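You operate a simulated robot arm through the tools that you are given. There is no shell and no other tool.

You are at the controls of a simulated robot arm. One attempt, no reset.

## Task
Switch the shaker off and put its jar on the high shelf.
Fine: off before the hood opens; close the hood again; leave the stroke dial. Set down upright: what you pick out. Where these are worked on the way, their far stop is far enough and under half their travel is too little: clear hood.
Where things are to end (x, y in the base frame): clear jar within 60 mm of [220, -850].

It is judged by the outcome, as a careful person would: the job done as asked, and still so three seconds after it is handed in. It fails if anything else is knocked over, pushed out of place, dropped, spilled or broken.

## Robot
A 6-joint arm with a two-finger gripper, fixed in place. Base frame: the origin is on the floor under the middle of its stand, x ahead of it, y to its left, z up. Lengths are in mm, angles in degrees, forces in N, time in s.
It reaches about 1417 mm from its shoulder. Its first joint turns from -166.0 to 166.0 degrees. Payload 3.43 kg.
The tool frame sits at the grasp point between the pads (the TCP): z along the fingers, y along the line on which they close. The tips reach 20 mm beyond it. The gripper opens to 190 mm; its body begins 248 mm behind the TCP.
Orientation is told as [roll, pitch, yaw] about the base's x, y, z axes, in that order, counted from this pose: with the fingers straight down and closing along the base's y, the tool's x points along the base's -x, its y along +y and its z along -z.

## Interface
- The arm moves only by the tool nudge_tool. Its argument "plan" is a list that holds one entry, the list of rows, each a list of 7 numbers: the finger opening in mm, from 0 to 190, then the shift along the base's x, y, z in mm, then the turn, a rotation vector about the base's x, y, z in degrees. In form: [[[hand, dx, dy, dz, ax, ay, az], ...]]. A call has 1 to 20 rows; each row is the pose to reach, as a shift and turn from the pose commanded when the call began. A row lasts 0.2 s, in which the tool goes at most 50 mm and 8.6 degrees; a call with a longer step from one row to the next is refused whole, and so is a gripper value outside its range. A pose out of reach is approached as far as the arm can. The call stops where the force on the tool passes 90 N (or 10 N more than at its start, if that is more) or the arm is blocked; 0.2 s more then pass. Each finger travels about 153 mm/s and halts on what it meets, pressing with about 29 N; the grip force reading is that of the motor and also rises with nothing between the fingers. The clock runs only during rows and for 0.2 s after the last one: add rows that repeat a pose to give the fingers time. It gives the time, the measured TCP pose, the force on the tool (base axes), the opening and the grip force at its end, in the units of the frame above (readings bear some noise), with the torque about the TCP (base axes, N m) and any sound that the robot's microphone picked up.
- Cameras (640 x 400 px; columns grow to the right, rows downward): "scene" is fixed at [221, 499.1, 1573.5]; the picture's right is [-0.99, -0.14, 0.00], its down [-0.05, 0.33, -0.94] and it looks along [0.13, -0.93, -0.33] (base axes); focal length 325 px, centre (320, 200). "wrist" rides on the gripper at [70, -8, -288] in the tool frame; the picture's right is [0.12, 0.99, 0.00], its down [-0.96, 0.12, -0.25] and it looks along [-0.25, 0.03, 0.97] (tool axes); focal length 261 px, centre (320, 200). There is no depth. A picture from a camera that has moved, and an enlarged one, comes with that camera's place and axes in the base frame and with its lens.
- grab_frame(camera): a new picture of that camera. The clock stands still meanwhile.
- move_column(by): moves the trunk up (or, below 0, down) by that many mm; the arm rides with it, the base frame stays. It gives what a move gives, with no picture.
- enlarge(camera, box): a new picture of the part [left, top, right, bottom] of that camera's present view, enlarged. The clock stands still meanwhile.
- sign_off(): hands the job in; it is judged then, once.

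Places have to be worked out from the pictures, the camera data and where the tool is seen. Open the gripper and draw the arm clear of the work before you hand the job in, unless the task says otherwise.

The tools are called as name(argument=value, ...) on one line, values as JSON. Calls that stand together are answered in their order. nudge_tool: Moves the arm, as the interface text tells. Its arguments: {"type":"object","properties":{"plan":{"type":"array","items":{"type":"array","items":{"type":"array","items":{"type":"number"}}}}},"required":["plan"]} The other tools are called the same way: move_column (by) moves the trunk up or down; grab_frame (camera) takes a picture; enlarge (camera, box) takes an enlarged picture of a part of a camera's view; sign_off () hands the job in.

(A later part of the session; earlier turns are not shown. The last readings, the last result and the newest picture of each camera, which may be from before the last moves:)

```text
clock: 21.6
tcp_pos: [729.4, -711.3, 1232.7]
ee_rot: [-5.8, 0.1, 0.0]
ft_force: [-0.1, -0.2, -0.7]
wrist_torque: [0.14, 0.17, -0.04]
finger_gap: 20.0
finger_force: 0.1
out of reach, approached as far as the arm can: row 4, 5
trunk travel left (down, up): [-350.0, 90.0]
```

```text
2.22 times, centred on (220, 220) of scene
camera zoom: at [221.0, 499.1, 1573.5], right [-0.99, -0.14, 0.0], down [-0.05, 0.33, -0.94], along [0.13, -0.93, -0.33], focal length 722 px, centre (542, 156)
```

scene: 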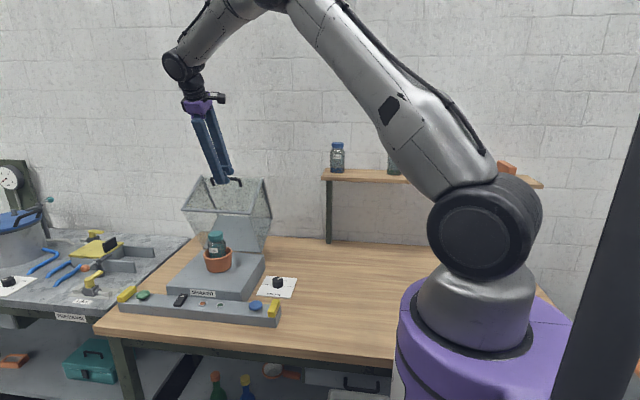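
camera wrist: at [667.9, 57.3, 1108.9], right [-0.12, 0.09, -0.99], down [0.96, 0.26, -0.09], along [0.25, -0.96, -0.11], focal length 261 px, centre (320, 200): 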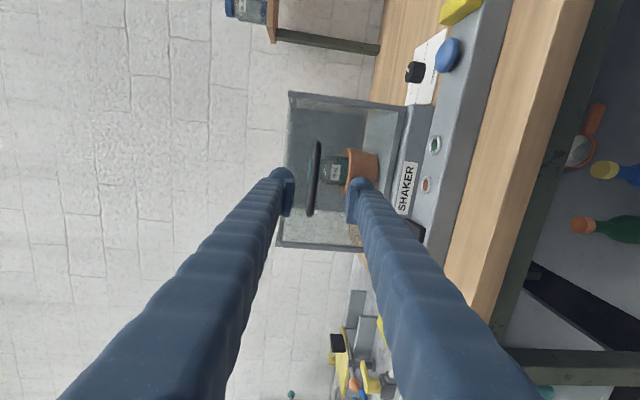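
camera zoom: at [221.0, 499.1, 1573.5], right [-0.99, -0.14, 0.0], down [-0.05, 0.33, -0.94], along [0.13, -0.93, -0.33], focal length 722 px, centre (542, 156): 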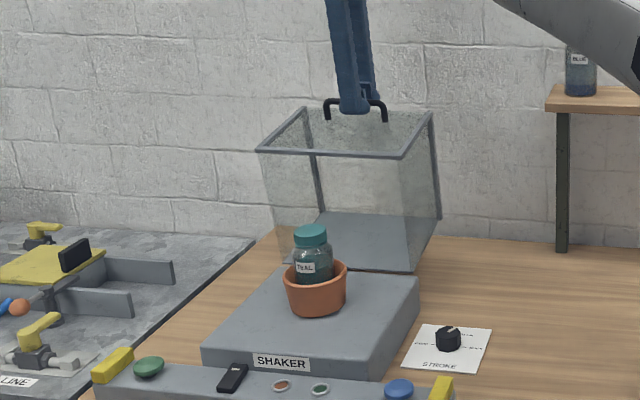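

The far pose is just out of reach. Refitting the bar's path puts the hinge near (-609, 951), which makes the hood about 85° open, well past half and past its balance point. I open the fingers and withdraw along the tool while tilting back, so the handle isn't dragged.

nudge_tool(plan=[[[40, -5, 8, -6, -3, 0, 0], [60, -5, 8, -6, -3, 0, 0], [60, -5, 10, -2, -5, 0, 0], [60, -5, 12, 5, -8, 0, 0], [60, -5, 20, 25, -14, 0, 0], [60, -5, 35, 50, -20, 0, 0], [60, -5, 60, 80, -20, 0, 0], [60, -5, 90, 110, -20, 0, 0]]])

grab_frame(camera="wrist")

enlarge(camera="scene", box=[120, 130, 320, 310])

```text
clock: 23.4
tcp_pos: [722.6, -618.6, 1348.2]
ee_rot: [-26.1, 0.0, -0.1]
ft_force: [-0.8, 0.5, -0.2]
wrist_torque: [-0.06, -0.05, 0.01]
finger_gap: 60.1
finger_force: 0.1
out of reach, approached as far as the arm can: row 1
trunk travel left (down, up): [-350.0, 90.0]
```

```text
taken
camera wrist: at [653.0, -500.1, 1611.4], right [-0.12, 0.89, -0.44], down [0.96, 0.21, 0.17], along [0.25, -0.4, -0.88], focal length 261 px, centre (320, 200)
```

wrist: 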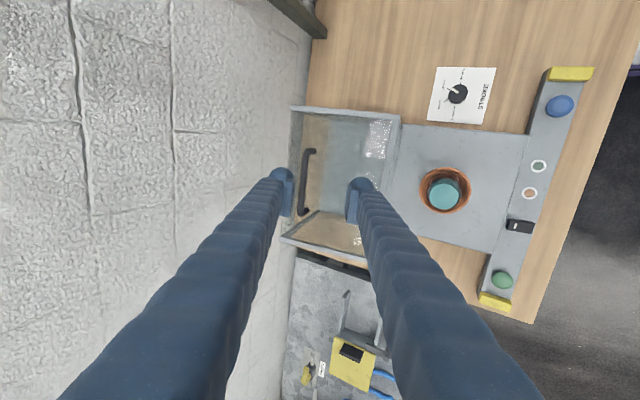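

```text
2.22 times, centred on (220, 220) of scene
camera zoom: at [221.0, 499.1, 1573.5], right [-0.99, -0.14, 0.0], down [-0.05, 0.33, -0.94], along [0.13, -0.93, -0.33], focal length 722 px, centre (542, 156)
```

zoom: 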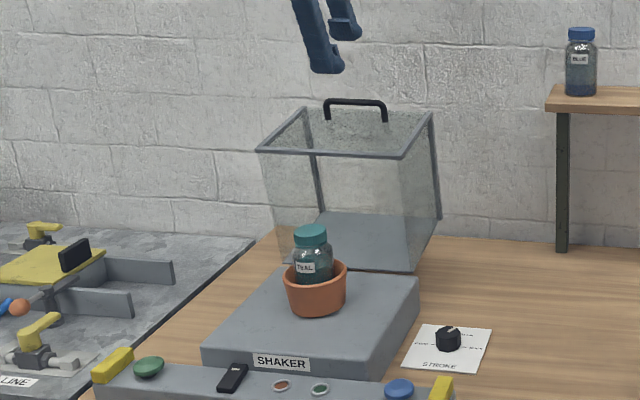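

The hood stays open exactly where I left it. The jar's lid top comes out at about (734, -490, 1072) and the pot rim at about z 1005. I move above the jar with the tool vertical.

nudge_tool(plan=[[[60, 3, 34, -28, 6.5, 0, 0], [60, 6, 68, -56, 13, 0, 0], [60, 9, 102, -84, 19.5, 0, 0], [60, 12, 135, -112, 26, 0, 0], [60, 12, 135, -112, 26, 0, 0]]])

nudge_tool(plan=[[[70, 0, 0, 0, 0, 0, -8], [80, 0, 0, 0, 0, 0, -16], [90, 0, 0, 0, 0, 0, -24], [100, 0, 0, 0, 0, 0, -32], [110, 0, 0, 0, 0, 0, -40], [120, 0, 0, 0, 0, 0, -48], [120, 0, 0, 0, 0, 0, -56], [120, 0, 0, 0, 0, 0, -64], [120, 0, 0, 0, 0, 0, -72], [120, 0, 0, 0, 0, 0, -80], [120, 0, 0, 0, 0, 0, -88], [120, 0, 0, 0, 0, 0, -90], [120, 0, 0, 0, 0, 0, -90]]])

grab_frame(camera="wrist")

grab_frame(camera="scene")

```text
clock: 24.6
tcp_pos: [736.5, -483.9, 1231.9]
ee_rot: [0.0, 0.0, 0.0]
ft_force: [0.2, -0.8, 0.7]
wrist_torque: [0.06, -0.05, -0.01]
finger_gap: 60.1
finger_force: 0.1
trunk travel left (down, up): [-350.0, 90.0]
```

```text
clock: 27.4
tcp_pos: [735.7, -488.2, 1233.0]
ee_rot: [-0.1, -0.1, -90.0]
ft_force: [0.0, -0.8, -0.6]
wrist_torque: [0.0, -0.02, -0.01]
finger_gap: 120.2
finger_force: 0.3
trunk travel left (down, up): [-350.0, 90.0]
```

```text
taken
camera wrist: at [727.4, -416.7, 1520.5], right [0.99, 0.12, 0.0], down [0.12, -0.96, 0.25], along [0.03, -0.25, -0.97], focal length 261 px, centre (320, 200)
```

wrist: 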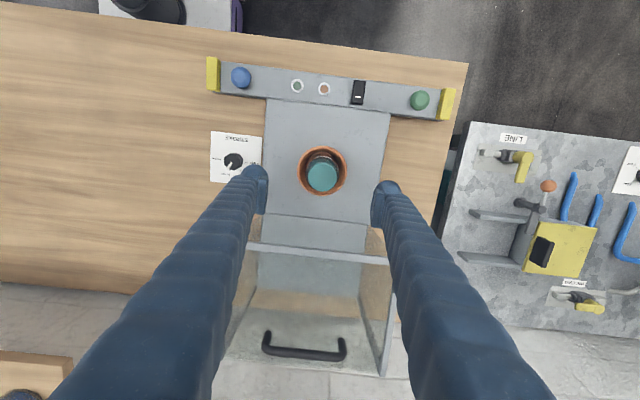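

```text
taken
```

scene: 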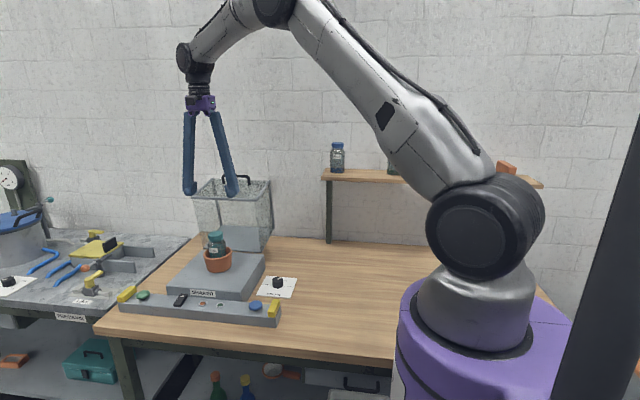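

The tool is vertical and turned so that it closes along x. I enlarge the jar and pot to centre on them.

enlarge(camera="wrist", box=[270, 120, 380, 220])

enlarge(camera="scene", box=[170, 210, 260, 290])

```text
4.00 times, centred on (325, 170) of wrist
camera zoom: at [727.4, -416.7, 1520.5], right [0.99, 0.12, 0.0], down [0.12, -0.96, 0.25], along [0.03, -0.25, -0.97], focal length 1043 px, centre (300, 320)
```

zoom: 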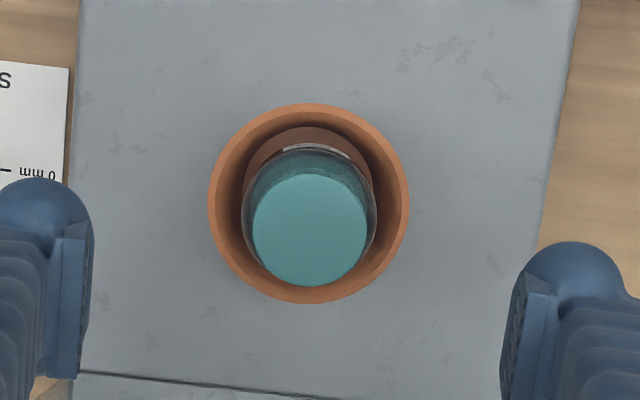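

```text
5.00 times, centred on (215, 250) of scene
camera zoom: at [221.0, 499.1, 1573.5], right [-0.99, -0.14, 0.0], down [-0.05, 0.33, -0.94], along [0.13, -0.93, -0.33], focal length 1624 px, centre (845, -50)
```

zoom: 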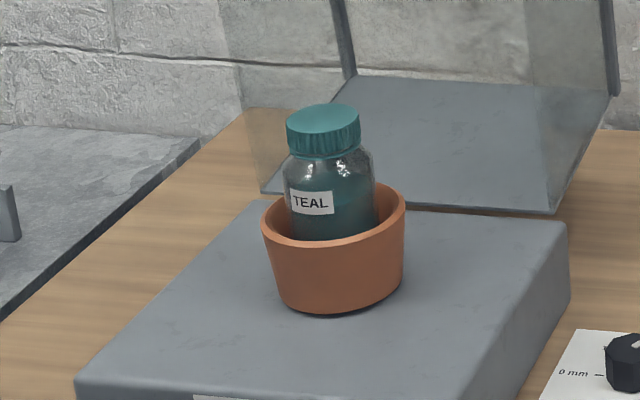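

The wrist view puts the jar and pot centre at about (741, -490), with the lid top at z≈1073, rim at z≈1000 and body about 61 mm across. I centre and go down to z≈1040, stopping above the rim to check.

nudge_tool(plan=[[[120, 5, -1.5, -40, 0, 0, 0], [120, 5, -1.5, -80, 0, 0, 0], [120, 5, -1.5, -120, 0, 0, 0], [120, 5, -1.5, -155, 0, 0, 0], [120, 5, -1.5, -180, 0, 0, 0], [120, 5, -1.5, -193, 0, 0, 0], [120, 5, -1.5, -193, 0, 0, 0]]])

enlarge(camera="wrist", box=[230, 100, 410, 260])

enlarge(camera="scene", box=[170, 210, 270, 290])

```text
clock: 29.0
tcp_pos: [738.4, -489.7, 1037.9]
ee_rot: [0.0, -0.1, -90.1]
ft_force: [0.3, 0.3, 0.2]
wrist_torque: [0.01, 0.02, 0.02]
finger_gap: 120.1
finger_force: 0.0
trunk travel left (down, up): [-350.0, 90.0]
```

```text
2.50 times, centred on (320, 180) of wrist
camera zoom: at [730.5, -420.0, 1326.4], right [0.99, 0.12, 0.0], down [0.12, -0.96, 0.25], along [0.03, -0.25, -0.97], focal length 652 px, centre (320, 250)
```

zoom: 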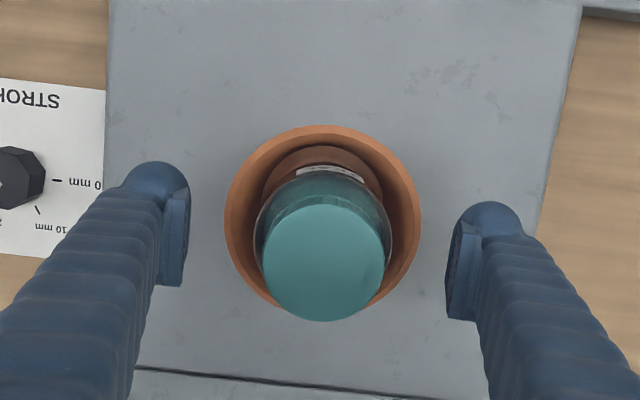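

```text
5.00 times, centred on (220, 250) of scene
camera zoom: at [221.0, 499.1, 1573.5], right [-0.99, -0.14, 0.0], down [-0.05, 0.33, -0.94], along [0.13, -0.93, -0.33], focal length 1624 px, centre (820, -50)
```

zoom: 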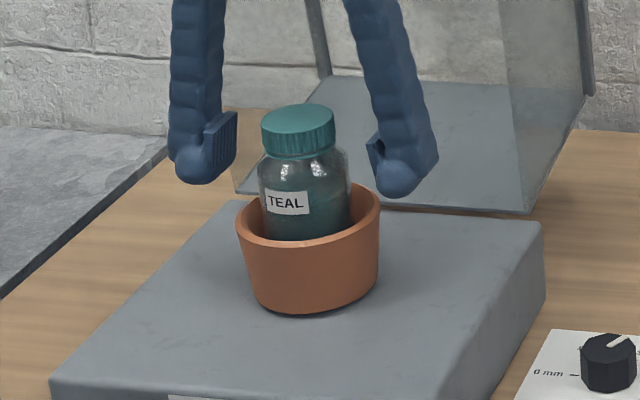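

The jar is centred between the pads, and the tips are about 18 mm above the rim. I lower 8 mm more, nudge +2.5 in x and close on the jar body.

nudge_tool(plan=[[[120, 2.5, -0.5, -8, 0, 0, 0], [100, 2.5, -0.5, -8, 0, 0, 0], [85, 2.5, -0.5, -8, 0, 0, 0], [72, 2.5, -0.5, -8, 0, 0, 0], [60, 2.5, -0.5, -8, 0, 0, 0], [45, 2.5, -0.5, -8, 0, 0, 0], [30, 2.5, -0.5, -8, 0, 0, 0], [30, 2.5, -0.5, -8, 0, 0, 0]]])

enlarge(camera="scene", box=[170, 210, 270, 290])

enlarge(camera="wrist", box=[230, 100, 410, 260])

```text
clock: 30.8
tcp_pos: [741.5, -490.9, 1030.5]
ee_rot: [-0.1, 0.0, -90.0]
ft_force: [-0.7, 1.1, 0.7]
wrist_torque: [0.04, -0.02, 0.02]
finger_gap: 62.4
finger_force: 29.4
trunk travel left (down, up): [-350.0, 90.0]
```

```text
5.00 times, centred on (220, 250) of scene
camera zoom: at [221.0, 499.1, 1573.5], right [-0.99, -0.14, 0.0], down [-0.05, 0.33, -0.94], along [0.13, -0.93, -0.33], focal length 1624 px, centre (820, -50)
```

zoom: 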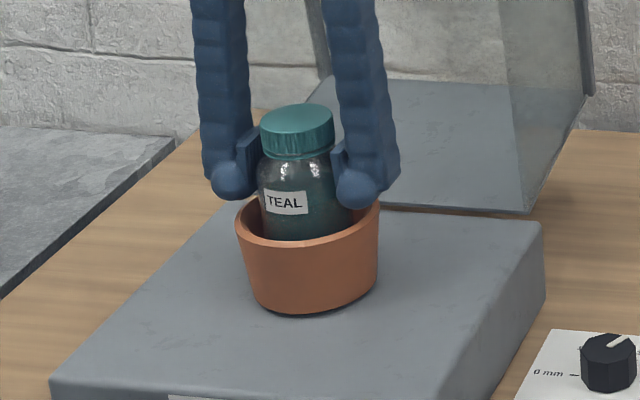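

```text
2.50 times, centred on (320, 180) of wrist
camera zoom: at [732.5, -420.0, 1319.4], right [0.99, 0.12, 0.0], down [0.12, -0.96, 0.25], along [0.03, -0.25, -0.97], focal length 652 px, centre (320, 250)
```

zoom: 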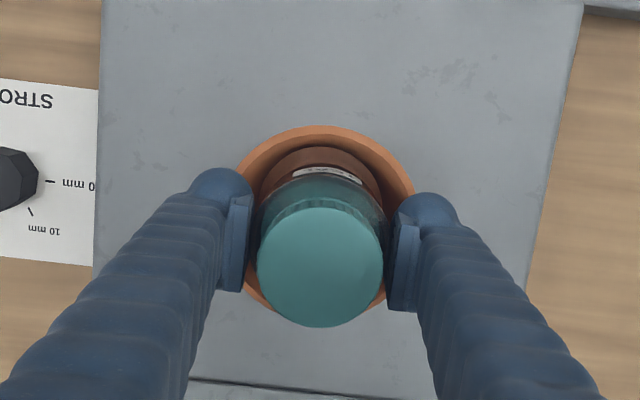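

The pads stopped at 62.4 mm with 29 N of grip, so the jar is held and the pot hasn't moved. I lift straight up slowly to confirm.

nudge_tool(plan=[[[30, 0, 0, 5, 0, 0, 0], [30, 0, 0, 12, 0, 0, 0], [30, 0, 0, 22, 0, 0, 0], [30, 0, 0, 34, 0, 0, 0], [30, 0, 0, 48, 0, 0, 0], [30, 0, 0, 48, 0, 0, 0]]])

enlarge(camera="scene", box=[160, 190, 280, 290])

enlarge(camera="wrist", box=[230, 100, 410, 260])

```text
clock: 32.2
tcp_pos: [743.9, -490.2, 1079.4]
ee_rot: [-0.1, -0.1, -90.0]
ft_force: [0.4, -0.4, -4.0]
wrist_torque: [0.0, 0.01, 0.0]
finger_gap: 62.8
finger_force: 29.2
trunk travel left (down, up): [-350.0, 90.0]
```

```text
4.00 times, centred on (220, 240) of scene
camera zoom: at [221.0, 499.1, 1573.5], right [-0.99, -0.14, 0.0], down [-0.05, 0.33, -0.94], along [0.13, -0.93, -0.33], focal length 1299 px, centre (720, 40)
```

zoom: 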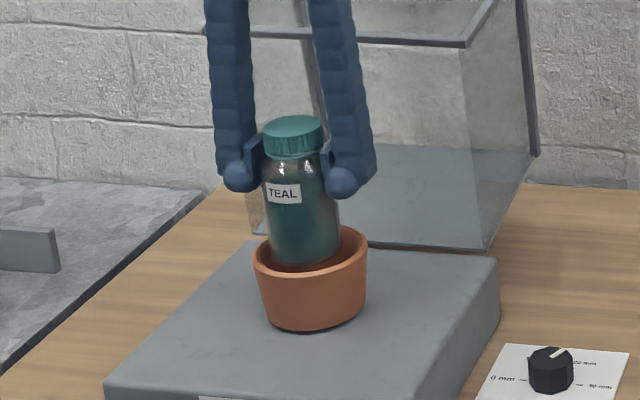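

```text
2.50 times, centred on (320, 180) of wrist
camera zoom: at [735.6, -420.0, 1366.6], right [0.99, 0.12, 0.0], down [0.12, -0.96, 0.25], along [0.03, -0.25, -0.97], focal length 652 px, centre (320, 250)
```

zoom: 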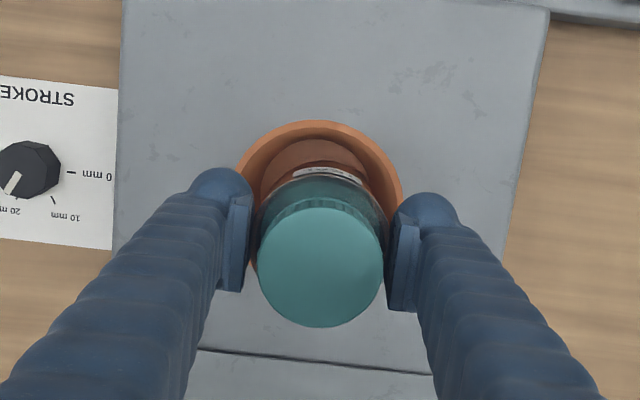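

The lift works: about 4 N of weight, no slip, and the pot stays put. I continue straight up clear of the pot and hood.

nudge_tool(plan=[[[30, 0, 0, 30, 0, 0, 0], [30, 0, 0, 65, 0, 0, 0], [30, 0, 0, 100, 0, 0, 0], [30, 0, 10, 135, 0, 0, 0], [30, 0, 20, 165, 0, 0, 0], [30, 0, 30, 185, 0, 0, 0], [30, 0, 30, 185, 0, 0, 0]]])

enlarge(camera="scene", box=[120, 120, 300, 290])

grab_frame(camera="wrist")

```text
clock: 33.8
tcp_pos: [743.5, -459.6, 1264.8]
ee_rot: [-0.1, 0.0, -90.0]
ft_force: [-0.7, 0.3, -2.8]
wrist_torque: [-0.04, 0.03, 0.01]
finger_gap: 62.5
finger_force: 29.2
trunk travel left (down, up): [-350.0, 90.0]
```

```text
2.35 times, centred on (210, 205) of scene
camera zoom: at [221.0, 499.1, 1573.5], right [-0.99, -0.14, 0.0], down [-0.05, 0.33, -0.94], along [0.13, -0.93, -0.33], focal length 764 px, centre (579, 188)
```

zoom: 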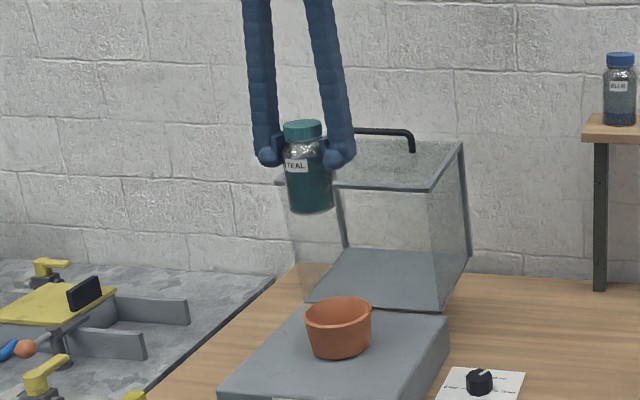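

```text
taken
camera wrist: at [735.6, -389.0, 1552.2], right [0.99, 0.12, 0.0], down [0.12, -0.96, 0.25], along [0.03, -0.25, -0.97], focal length 261 px, centre (320, 200)
```

wrist: 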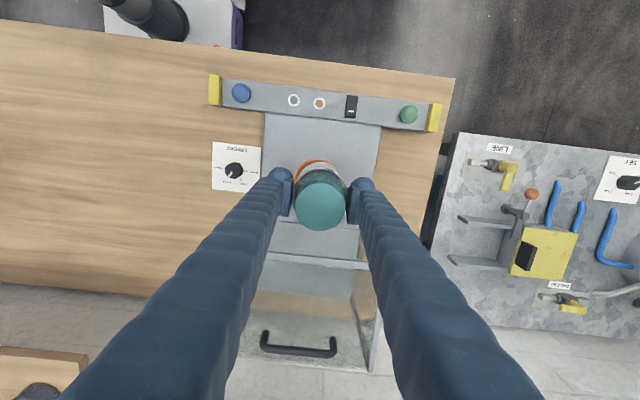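

The jar is about 118 mm tall, so its base is roughly 75 mm below the TCP. I raise the trunk by 90 mm to gain height and reach for the shelf.

move_column(by=90)

```text
clock: 35.0
tcp_pos: [742.7, -460.2, 1354.8]
ee_rot: [-0.1, 0.0, -90.0]
ft_force: [0.3, -0.3, -4.1]
wrist_torque: [0.04, 0.03, 0.01]
finger_gap: 62.8
finger_force: 29.7
trunk travel left (down, up): [-440.0, 0.0]
```

The trunk is up and the jar is still held. I carry it at height toward the shelf side to survey the shelf with the wrist camera.

nudge_tool(plan=[[[30, -20, -5, 20, 0, 0, 0], [30, -55, -15, 45, 0, 0, 0], [30, -95, -27, 65, 0, 0, 0], [30, -135, -39, 85, 0, 0, 0], [30, -175, -51, 105, 0, 0, 0], [30, -215, -63, 125, 0, 0, 0], [30, -255, -75, 140, 0, 0, 0], [30, -295, -87, 145, 0, 0, 0], [30, -330, -97, 145, 0, 0, 0], [30, -343, -100, 145, 0, 0, 0], [30, -343, -100, 145, 0, 0, 0]]])

grab_frame(camera="wrist")

grab_frame(camera="scene")

```text
clock: 37.5
tcp_pos: [400.0, -561.8, 1500.2]
ee_rot: [-0.1, 0.0, -89.9]
ft_force: [0.1, 0.1, -2.4]
wrist_torque: [-0.01, -0.02, 0.02]
finger_gap: 62.6
finger_force: 29.2
trunk travel left (down, up): [-440.0, 0.0]
```

```text
taken
camera wrist: at [390.7, -490.8, 1787.4], right [0.99, 0.12, 0.0], down [0.12, -0.96, 0.25], along [0.03, -0.25, -0.97], focal length 261 px, centre (320, 200)
```

wrist: 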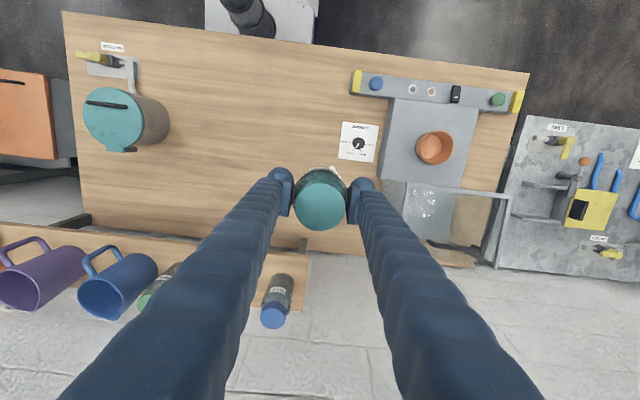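

```text
taken
```

scene: 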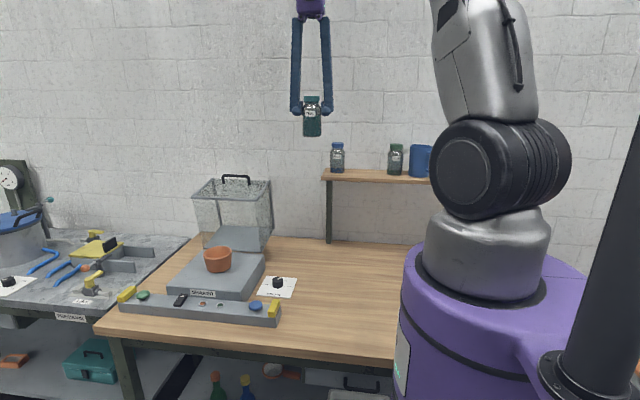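

The shelf top seems to be at z≈1225 with its front edge at y≈-766. I enlarge the shelf area for the neighbouring jars and the wall.

enlarge(camera="wrist", box=[220, 220, 340, 340])

enlarge(camera="wrist", box=[0, 200, 240, 340])

enlarge(camera="scene", box=[280, 80, 460, 260])

```text
3.33 times, centred on (280, 280) of wrist
camera zoom: at [390.7, -490.8, 1787.4], right [0.99, 0.12, 0.0], down [0.12, -0.96, 0.25], along [0.03, -0.25, -0.97], focal length 869 px, centre (453, -67)
```

zoom: 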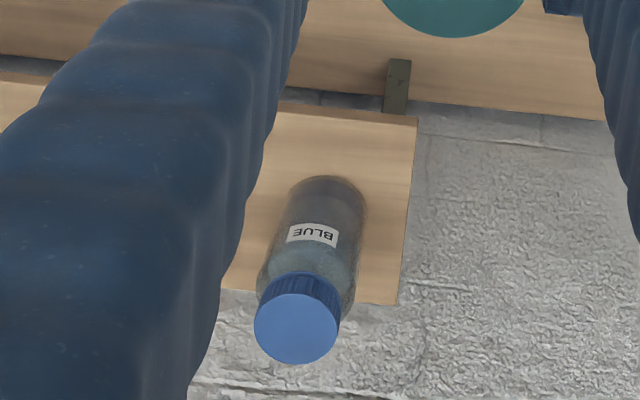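

```text
2.67 times, centred on (120, 270) of wrist
camera zoom: at [390.7, -490.8, 1787.4], right [0.99, 0.12, 0.0], down [0.12, -0.96, 0.25], along [0.03, -0.25, -0.97], focal length 695 px, centre (853, 13)
```

zoom: 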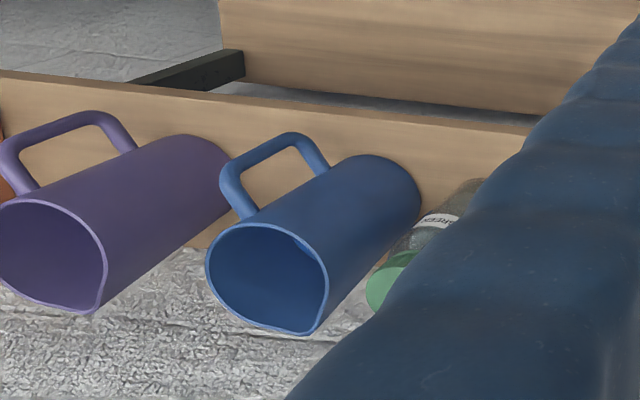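

```text
2.22 times, centred on (370, 170) of scene
camera zoom: at [221.0, 499.1, 1573.5], right [-0.99, -0.14, 0.0], down [-0.05, 0.33, -0.94], along [0.13, -0.93, -0.33], focal length 722 px, centre (209, 267)
```

zoom: 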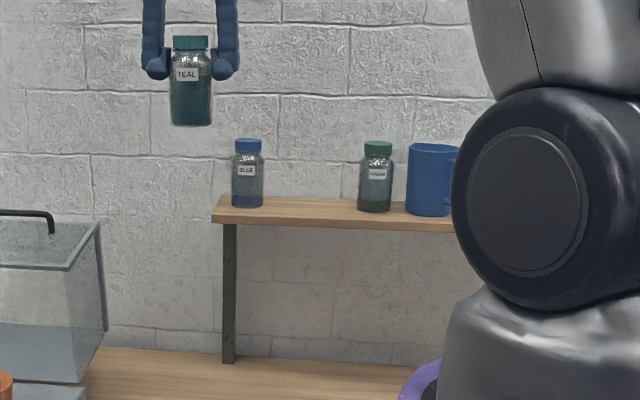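

The neighbours are the blue jar at about (341, -859) and the green one at about (95, -855). Shelf top is z≈1221, front edge y≈-771, wall y≈-935. I'll set the jar near (218, -824), closing along y so the fingers stay clear of the neighbours. I turn the hand back while moving in front of that spot at height.

nudge_tool(plan=[[[30, -15, -11, 0, 0, 0, 7.5], [30, -30, -23, 0, 0, 0, 15], [30, -45, -34, 0, 0, 0, 22.5], [30, -60, -46, 0, 0, 0, 30], [30, -75, -57, 0, 0, 0, 37.5], [30, -90, -69, 0, 0, 0, 45], [30, -105, -80, 0, 0, 0, 52.5], [30, -120, -92, 0, 0, 0, 60], [30, -135, -103, 0, 0, 0, 67.5], [30, -150, -115, 0, 0, 0, 75], [30, -166, -126, 0, 0, 0, 82.5], [30, -181, -138, 0, 0, 0, 90], [30, -181, -138, 0, 0, 0, 90]]])

grab_frame(camera="wrist")

grab_frame(camera="scene")

```text
clock: 40.2
tcp_pos: [217.8, -698.7, 1502.1]
ee_rot: [0.0, 0.0, 0.1]
ft_force: [0.1, 0.8, -4.5]
wrist_torque: [-0.06, 0.03, -0.02]
finger_gap: 62.8
finger_force: 28.8
trunk travel left (down, up): [-440.0, 0.0]
```

```text
taken
camera wrist: at [147.6, -706.5, 1789.6], right [-0.12, 0.99, 0.0], down [0.96, 0.12, 0.25], along [0.25, 0.03, -0.97], focal length 261 px, centre (320, 200)
```

wrist: 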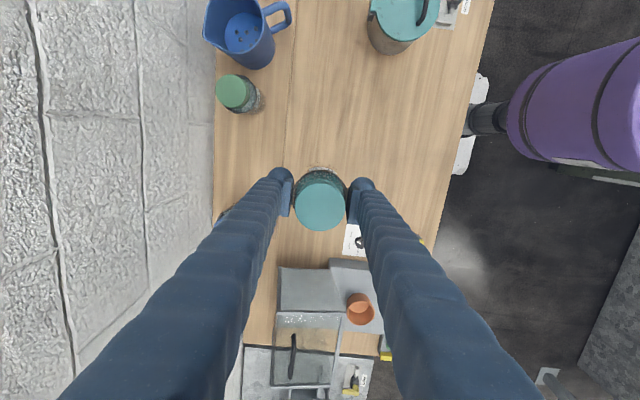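

```text
taken
```

scene: 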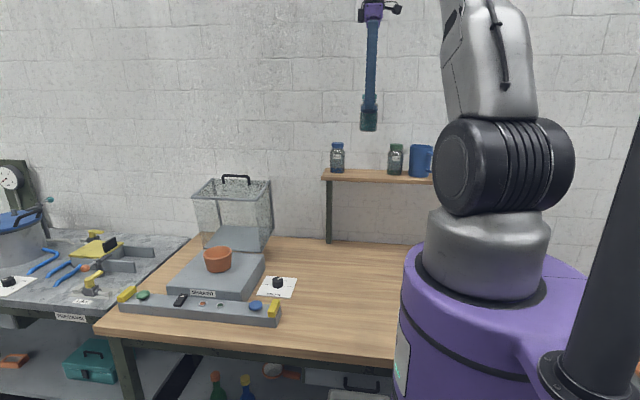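

The green jar's lid checks at (102, -855), so x≈219 is in the middle of the gap. I move in over the shelf at height.

nudge_tool(plan=[[[30, 1, -30, 0, 0, 0, 0], [30, 1, -60, 0, 0, 0, 0], [30, 1, -90, 0, 0, 0, 0], [30, 1, -112, 0, 0, 0, 0], [30, 1, -125, 0, 0, 0, 0], [30, 1, -125, 0, 0, 0, 0]]])

grab_frame(camera="wrist")

grab_frame(camera="scene")

```text
clock: 41.6
tcp_pos: [215.5, -824.1, 1501.6]
ee_rot: [0.0, 0.1, -0.1]
ft_force: [-0.4, 0.8, -2.7]
wrist_torque: [-0.03, -0.04, -0.01]
finger_gap: 62.9
finger_force: 28.8
trunk travel left (down, up): [-440.0, 0.0]
```

```text
taken
camera wrist: at [146.1, -831.4, 1790.0], right [-0.12, 0.99, 0.0], down [0.96, 0.12, 0.25], along [0.25, 0.03, -0.97], focal length 261 px, centre (320, 200)
```

wrist: 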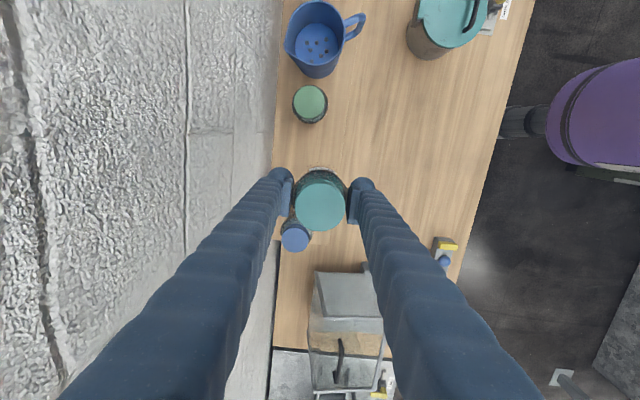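

```text
taken
```

scene: 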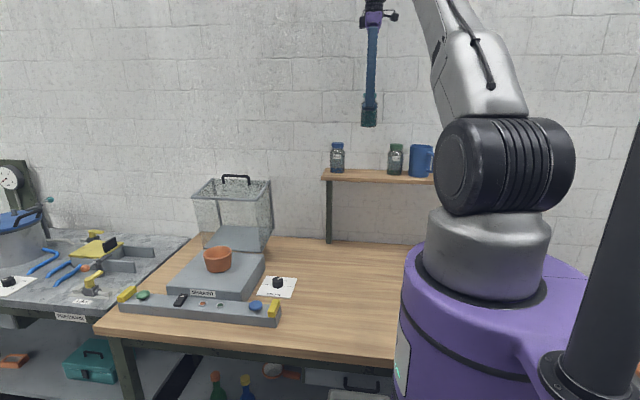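

Blue checks at (340, -854) and green at (103, -853). The shelf's rear edge appears at y≈-921. I enlarge to check the wall clearance behind the rear finger before lowering.

enlarge(camera="wrist", box=[230, 80, 400, 260])

enlarge(camera="scene", box=[300, 0, 460, 200])

```text
2.22 times, centred on (315, 170) of wrist
camera zoom: at [146.1, -831.4, 1790.0], right [-0.12, 0.99, 0.0], down [0.96, 0.12, 0.25], along [0.25, 0.03, -0.97], focal length 579 px, centre (331, 267)
```

zoom: 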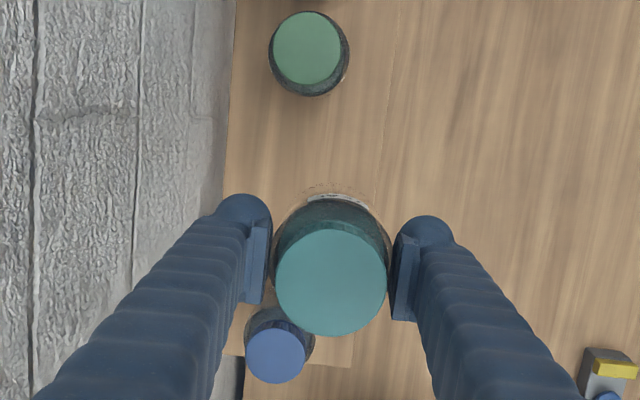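

```text
2.00 times, centred on (380, 100) of scene
camera zoom: at [221.0, 499.1, 1573.5], right [-0.99, -0.14, 0.0], down [-0.05, 0.33, -0.94], along [0.13, -0.93, -0.33], focal length 649 px, centre (200, 400)
```

zoom: 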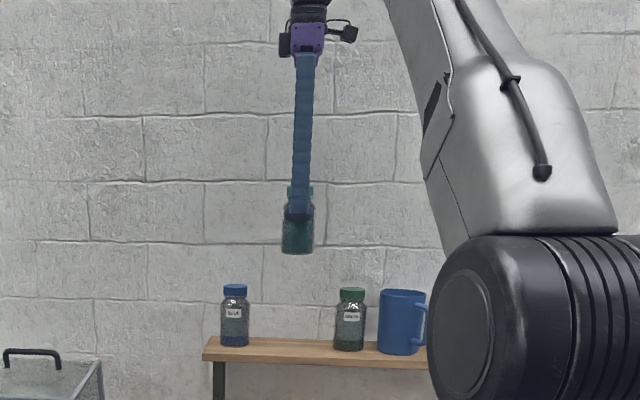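

Clearances are fine: the rear finger's outer side is at y≈-884 and the shelf's rear edge at y≈-927. I lower to about 15 mm above the expected contact height.

nudge_tool(plan=[[[30, 4, 0, -30, 0, 0, 0], [30, 4, 0, -65, 0, 0, 0], [30, 4, 0, -100, 0, 0, 0], [30, 4, 0, -130, 0, 0, 0], [30, 4, 0, -155, 0, 0, 0], [30, 4, 0, -175, 0, 0, 0], [30, 4, 0, -187, 0, 0, 0], [30, 4, 0, -187, 0, 0, 0]]])

enlarge(camera="scene", box=[310, 110, 450, 200])

enlarge(camera="wrist", box=[230, 60, 400, 280])

```text
clock: 43.5
tcp_pos: [222.7, -822.4, 1314.7]
ee_rot: [0.0, 0.0, 0.1]
ft_force: [-0.3, -0.2, -4.0]
wrist_torque: [-0.01, -0.02, 0.02]
finger_gap: 62.9
finger_force: 28.9
trunk travel left (down, up): [-440.0, 0.0]
```

```text
4.44 times, centred on (380, 155) of scene
camera zoom: at [221.0, 499.1, 1573.5], right [-0.99, -0.14, 0.0], down [-0.05, 0.33, -0.94], along [0.13, -0.93, -0.33], focal length 1443 px, centre (53, 400)
```

zoom: 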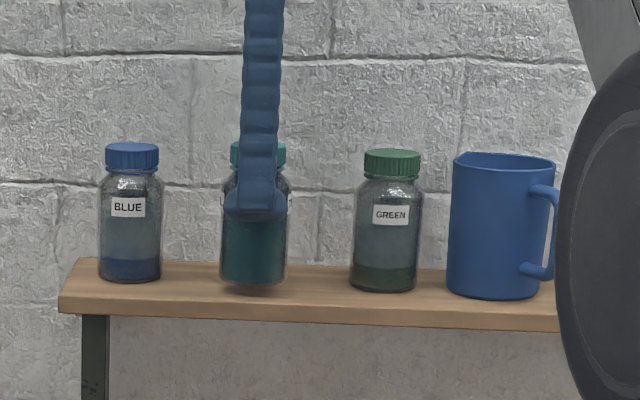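

```text
1.82 times, centred on (315, 170) of wrist
camera zoom: at [152.1, -830.5, 1601.9], right [-0.12, 0.99, 0.0], down [0.96, 0.12, 0.25], along [0.25, 0.03, -0.97], focal length 474 px, centre (329, 254)
```

zoom: 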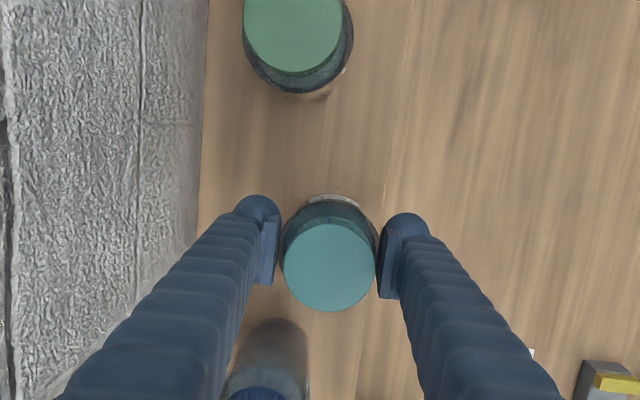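

The jar hovers just over the shelf board, between blue and green. I lower the next 12 mm in small steps.

nudge_tool(plan=[[[30, 0, 0, -4, 0, 0, 0], [30, 0, 0, -8, 0, 0, 0], [30, 0, 0, -11, 0, 0, 0], [30, 0, 0, -12, 0, 0, 0], [30, 0, 0, -12, 0, 0, 0]]])

enlarge(camera="scene", box=[340, 130, 420, 190])

```text
clock: 44.6
tcp_pos: [222.5, -822.3, 1303.3]
ee_rot: [-0.2, 0.0, 0.0]
ft_force: [0.3, -1.4, 16.4]
wrist_torque: [-0.08, -0.01, 0.0]
finger_gap: 62.7
finger_force: 28.6
trunk travel left (down, up): [-440.0, 0.0]
```

```text
6.67 times, centred on (380, 160) of scene
camera zoom: at [221.0, 499.1, 1573.5], right [-0.99, -0.14, 0.0], down [-0.05, 0.33, -0.94], along [0.13, -0.93, -0.33], focal length 2165 px, centre (-80, 467)
```

zoom: 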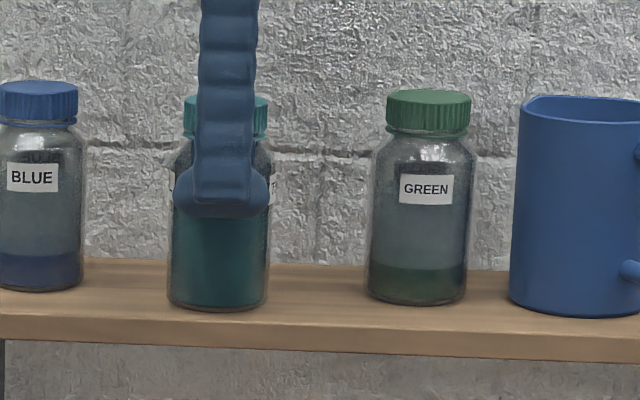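

The force rose to 16 N upward, so the jar is standing on the shelf. I ease the preload by 1 mm and open gradually to let go.

nudge_tool(plan=[[[50, 0, 0, 1, 0, 0, 0], [62, 0, 0, 1, 0, 0, 0], [66, 0, 0, 1, 0, 0, 0], [72, 0, 0, 1, 0, 0, 0], [80, 0, 0, 1, 0, 0, 0], [86, 0, 0, 1, 0, 0, 0], [86, 0, 0, 1, 0, 0, 0]]])

enlarge(camera="wrist", box=[230, 60, 400, 280])

enlarge(camera="scene", box=[310, 110, 450, 200])

```text
clock: 46.2
tcp_pos: [222.5, -821.8, 1303.2]
ee_rot: [0.0, 0.0, 0.0]
ft_force: [0.3, 0.3, 0.3]
wrist_torque: [-0.01, 0.01, 0.03]
finger_gap: 86.0
finger_force: 0.1
trunk travel left (down, up): [-440.0, 0.0]
```

```text
1.82 times, centred on (315, 170) of wrist
camera zoom: at [152.5, -830.2, 1590.6], right [-0.12, 0.99, 0.0], down [0.96, 0.12, 0.25], along [0.25, 0.03, -0.97], focal length 474 px, centre (329, 254)
```

zoom: 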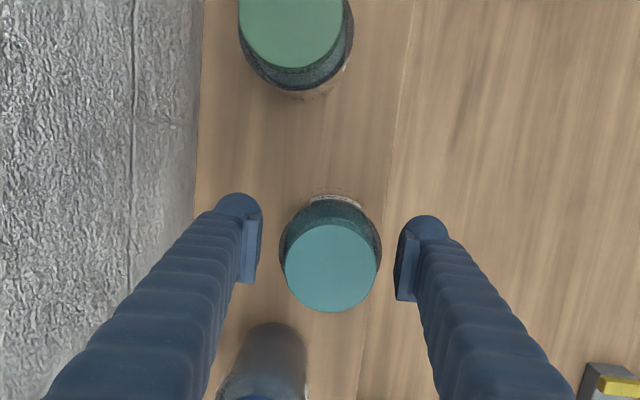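

```text
4.44 times, centred on (380, 155) of scene
camera zoom: at [221.0, 499.1, 1573.5], right [-0.99, -0.14, 0.0], down [-0.05, 0.33, -0.94], along [0.13, -0.93, -0.33], focal length 1443 px, centre (53, 400)
```

zoom: 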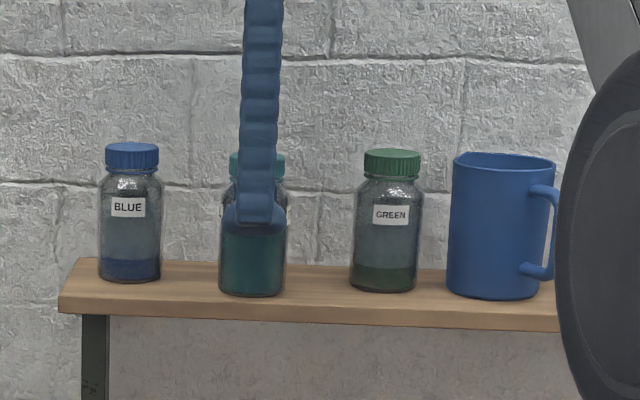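

Released: the force is zero and the jar stands upright between blue and green, with about 15 mm to the front edge. I go straight up.

nudge_tool(plan=[[[86, 0, 0, 15, 0, 0, 0], [86, 0, 0, 40, 0, 0, 0], [86, 0, 0, 75, 0, 0, 0], [86, 0, 0, 115, 0, 0, 0], [86, 0, 0, 155, 0, 0, 0], [86, 0, 5, 190, 0, 0, 0], [86, 0, 40, 205, 0, 0, 0], [86, 0, 80, 205, 0, 0, 0], [86, 0, 125, 205, 0, 0, 0], [86, 0, 125, 205, 0, 0, 0]]])

grab_frame(camera="wrist")

grab_frame(camera="scene")

```text
clock: 48.5
tcp_pos: [223.3, -698.8, 1504.1]
ee_rot: [0.1, 0.0, 0.0]
ft_force: [0.4, 0.0, -1.0]
wrist_torque: [0.13, 0.02, -0.03]
finger_gap: 85.9
finger_force: 0.1
trunk travel left (down, up): [-440.0, 0.0]
```

```text
taken
camera wrist: at [153.4, -708.1, 1791.9], right [-0.12, 0.99, 0.0], down [0.96, 0.11, 0.25], along [0.24, 0.03, -0.97], focal length 261 px, centre (320, 200)
```

wrist: 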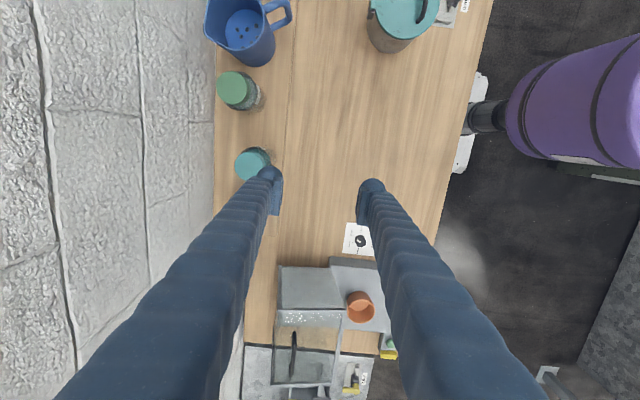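

```text
taken
```

scene: 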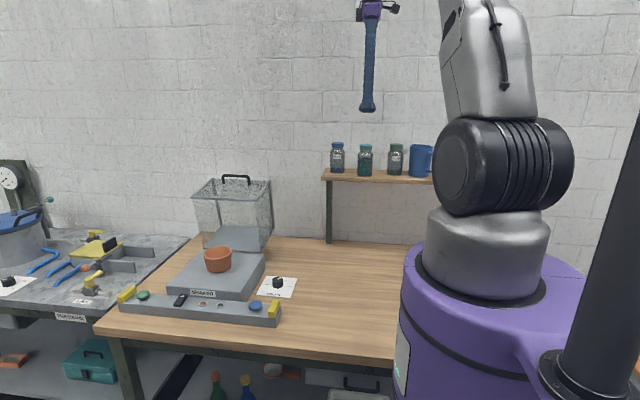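

The teal jar stands on the shelf next to blue and green, and nothing else moved. Next I close the hood: I carry the empty hand back above the hood, tilting it to -25° to stay within reach.

nudge_tool(plan=[[[70, 30, 10, 0, -2, 0, 0], [60, 70, 20, 0, -4, 0, 0], [60, 110, 30, 0, -6, 0, 0], [60, 152, 38, -5, -8, 0, 0], [60, 194, 46, -15, -10, 0, 0], [60, 236, 54, -25, -12, 0, 0], [60, 278, 62, -35, -14, 0, 0], [60, 320, 70, -45, -16, 0, 0], [60, 362, 78, -55, -18, 0, 0], [60, 404, 86, -62, -20, 0, 0], [60, 446, 94, -70, -22, 0, 0], [60, 486, 97, -77, -24, 0, 0], [60, 516, 99, -84, -25, 0, 0], [60, 516, 99, -84, -25, 0, 0]]])

grab_frame(camera="wrist")

enlarge(camera="scene", box=[120, 100, 300, 280])

```text
clock: 51.5
tcp_pos: [740.8, -597.3, 1423.3]
ee_rot: [-25.1, 0.0, 0.0]
ft_force: [-0.2, -0.5, -0.3]
wrist_torque: [0.03, -0.06, 0.03]
finger_gap: 60.0
finger_force: 0.1
trunk travel left (down, up): [-440.0, 0.0]
```

```text
taken
camera wrist: at [669.9, -483.2, 1688.2], right [-0.12, 0.9, -0.42], down [0.96, 0.21, 0.18], along [0.25, -0.38, -0.89], focal length 261 px, centre (320, 200)
```

wrist: 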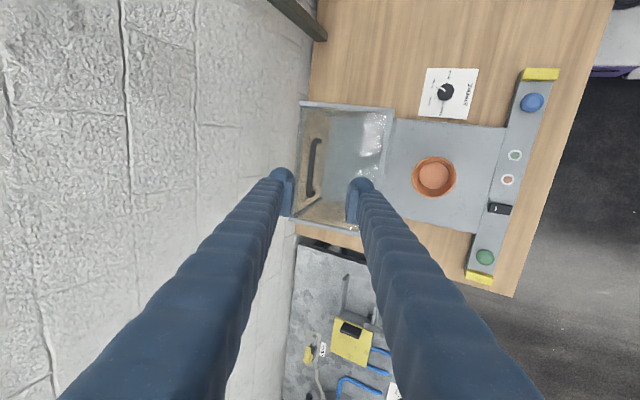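

```text
2.22 times, centred on (210, 190) of scene
camera zoom: at [221.0, 499.1, 1573.5], right [-0.99, -0.14, 0.0], down [-0.05, 0.33, -0.94], along [0.13, -0.93, -0.33], focal length 722 px, centre (564, 222)
```

zoom: 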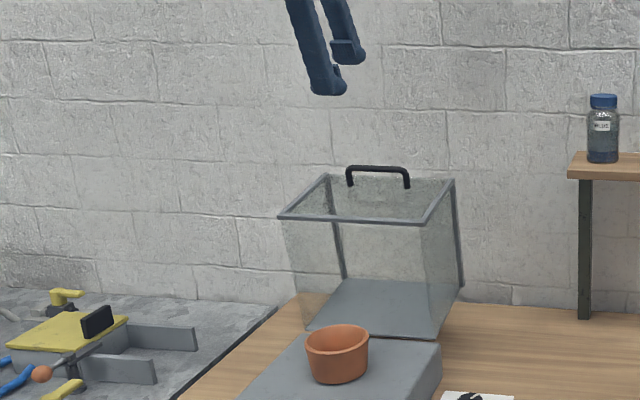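

The handle bar comes out at about (738, -703, 1233). I lower the trunk by 90 mm, back to the height I used when opening.

move_column(by=-90)

nudge_tool(plan=[[[60, -2, -34, -9, 0, 0, 0], [60, -3, -68, -18, 0, 0, 0], [60, -3, -68, -18, 0, 0, 0]]])

enlarge(camera="wrist", box=[230, 80, 410, 280])

enlarge(camera="scene", box=[150, 120, 300, 260])

```text
clock: 52.7
tcp_pos: [740.9, -598.0, 1333.4]
ee_rot: [-25.0, 0.0, 0.0]
ft_force: [-0.3, 0.6, 0.4]
wrist_torque: [0.01, -0.04, 0.01]
finger_gap: 60.4
finger_force: 0.0
trunk travel left (down, up): [-350.0, 90.0]
```

```text
clock: 53.5
tcp_pos: [737.6, -665.6, 1315.2]
ee_rot: [-25.1, 0.0, 0.0]
ft_force: [0.9, 0.6, -0.5]
wrist_torque: [-0.03, -0.02, 0.0]
finger_gap: 60.1
finger_force: 0.0
trunk travel left (down, up): [-350.0, 90.0]
```

```text
2.00 times, centred on (320, 180) of wrist
camera zoom: at [667.7, -551.8, 1578.8], right [-0.12, 0.9, -0.42], down [0.96, 0.21, 0.17], along [0.25, -0.38, -0.89], focal length 521 px, centre (320, 240)
```

zoom: 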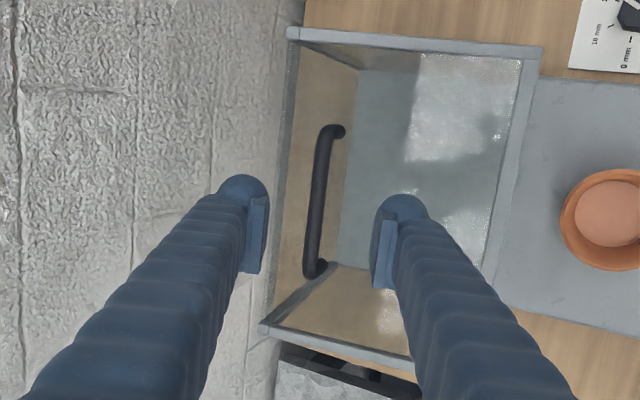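

```text
2.86 times, centred on (225, 190) of scene
camera zoom: at [221.0, 499.1, 1573.5], right [-0.99, -0.14, 0.0], down [-0.05, 0.33, -0.94], along [0.13, -0.93, -0.33], focal length 928 px, centre (591, 229)
```

zoom: 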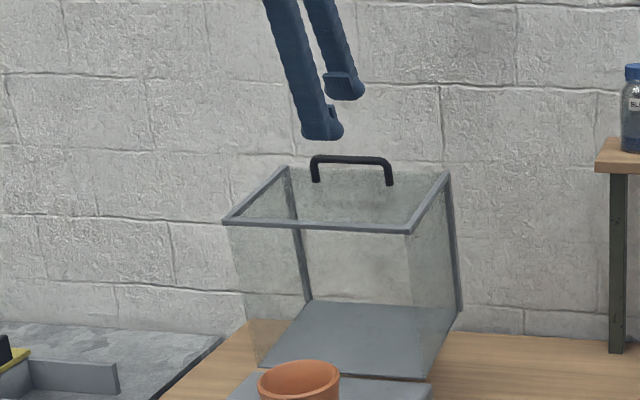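

The bar lies in line with the tool axis, about 95 mm ahead. I advance 85 mm and then close to a 20 mm cage around it.

nudge_tool(plan=[[[60, 0, -12.7, -27, 0, 0, 0], [60, 0, -25.4, -54, 0, 0, 0], [60, 0, -36, -77, 0, 0, 0], [60, 0, -36, -77, 0, 0, 0], [40, 0, -36, -77, 0, 0, 0], [24, 0, -36, -77, 0, 0, 0], [20, 0, -36, -77, 0, 0, 0]]])

enlarge(camera="wrist", box=[240, 100, 420, 260])

enlarge(camera="scene", box=[150, 120, 300, 260])

```text
clock: 55.1
tcp_pos: [739.2, -701.3, 1239.3]
ee_rot: [-25.0, 0.1, 0.0]
ft_force: [0.5, 0.4, 0.0]
wrist_torque: [-0.01, 0.0, 0.03]
finger_gap: 19.9
finger_force: 0.1
trunk travel left (down, up): [-350.0, 90.0]
```

```text
2.50 times, centred on (330, 180) of wrist
camera zoom: at [669.3, -586.2, 1503.0], right [-0.12, 0.9, -0.42], down [0.96, 0.21, 0.17], along [0.24, -0.38, -0.89], focal length 652 px, centre (295, 250)
```

zoom: 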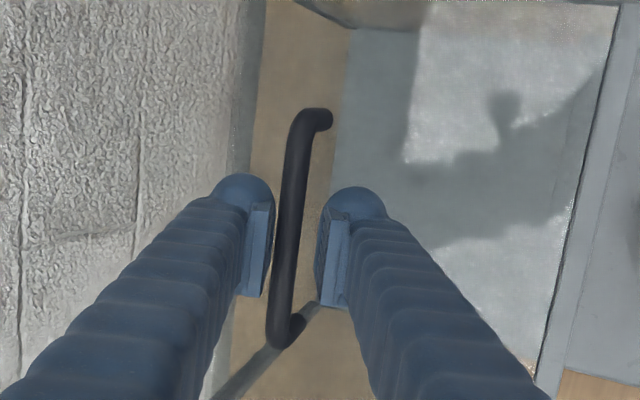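

```text
2.86 times, centred on (225, 190) of scene
camera zoom: at [221.0, 499.1, 1573.5], right [-0.99, -0.14, 0.0], down [-0.05, 0.33, -0.94], along [0.13, -0.93, -0.33], focal length 928 px, centre (591, 229)
```

zoom: 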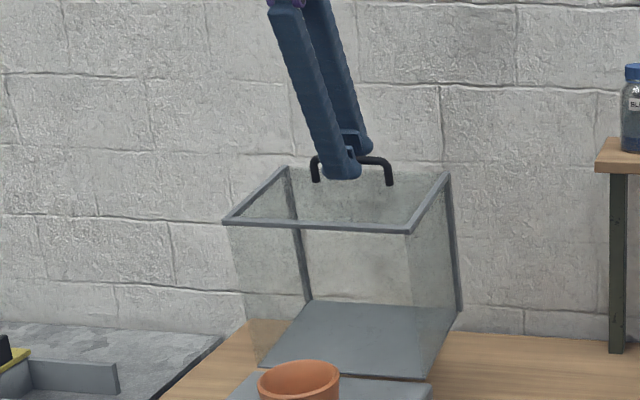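

The bar is inside the cage but toward the tips, so I advance another 14 mm. Then I swing the hood back along its arc (centre -609, 951, radius 300) to about 60°.

nudge_tool(plan=[[[20, 0, -6, -12.7, 0, 0, 0], [20, 0, 8.2, -5, 0, 0, 0], [20, 0, 18.3, -0.2, 0, 0, 0], [20, 0, 43.8, 5.4, 0, 0, 0], [20, 0, 69.7, 8.9, 0, 0, 0], [20, 0, 95.9, 10, 0, 0, 0], [20, 0, 122.1, 8.9, 0, 0, 0], [20, 0, 122.1, 8.9, 0, 0, 0]]])

enlarge(camera="wrist", box=[240, 100, 420, 260])

enlarge(camera="scene", box=[130, 120, 300, 280])

```text
clock: 56.9
tcp_pos: [738.1, -580.6, 1243.9]
ee_rot: [-25.0, 0.1, 0.0]
ft_force: [-0.8, -0.1, 0.7]
wrist_torque: [0.01, 0.05, -0.02]
finger_gap: 20.0
finger_force: 0.1
trunk travel left (down, up): [-350.0, 90.0]
```

```text
2.50 times, centred on (330, 180) of wrist
camera zoom: at [667.5, -467.2, 1508.6], right [-0.12, 0.9, -0.42], down [0.96, 0.21, 0.17], along [0.24, -0.38, -0.89], focal length 652 px, centre (295, 250)
```

zoom: 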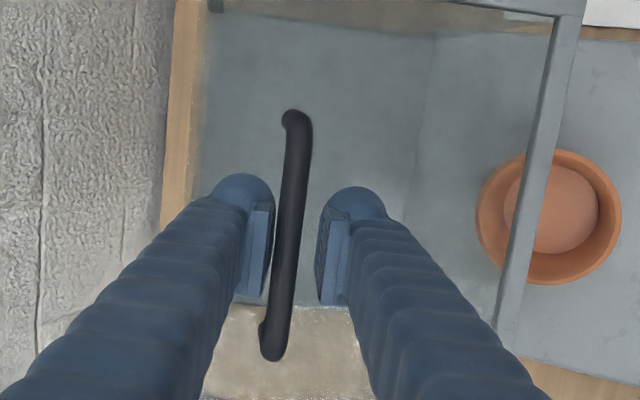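

```text
2.50 times, centred on (215, 200) of scene
camera zoom: at [221.0, 499.1, 1573.5], right [-0.99, -0.14, 0.0], down [-0.05, 0.33, -0.94], along [0.13, -0.93, -0.33], focal length 812 px, centre (582, 200)
```

zoom: 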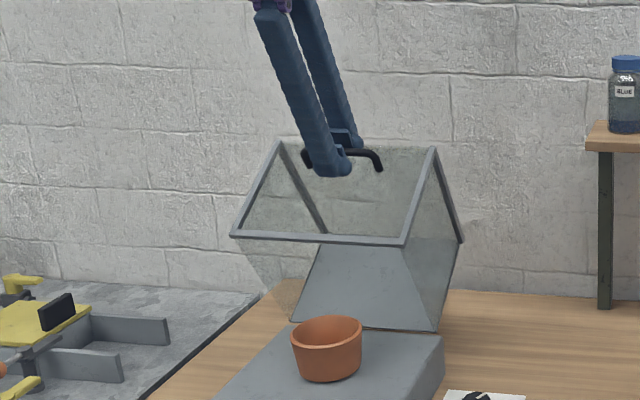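

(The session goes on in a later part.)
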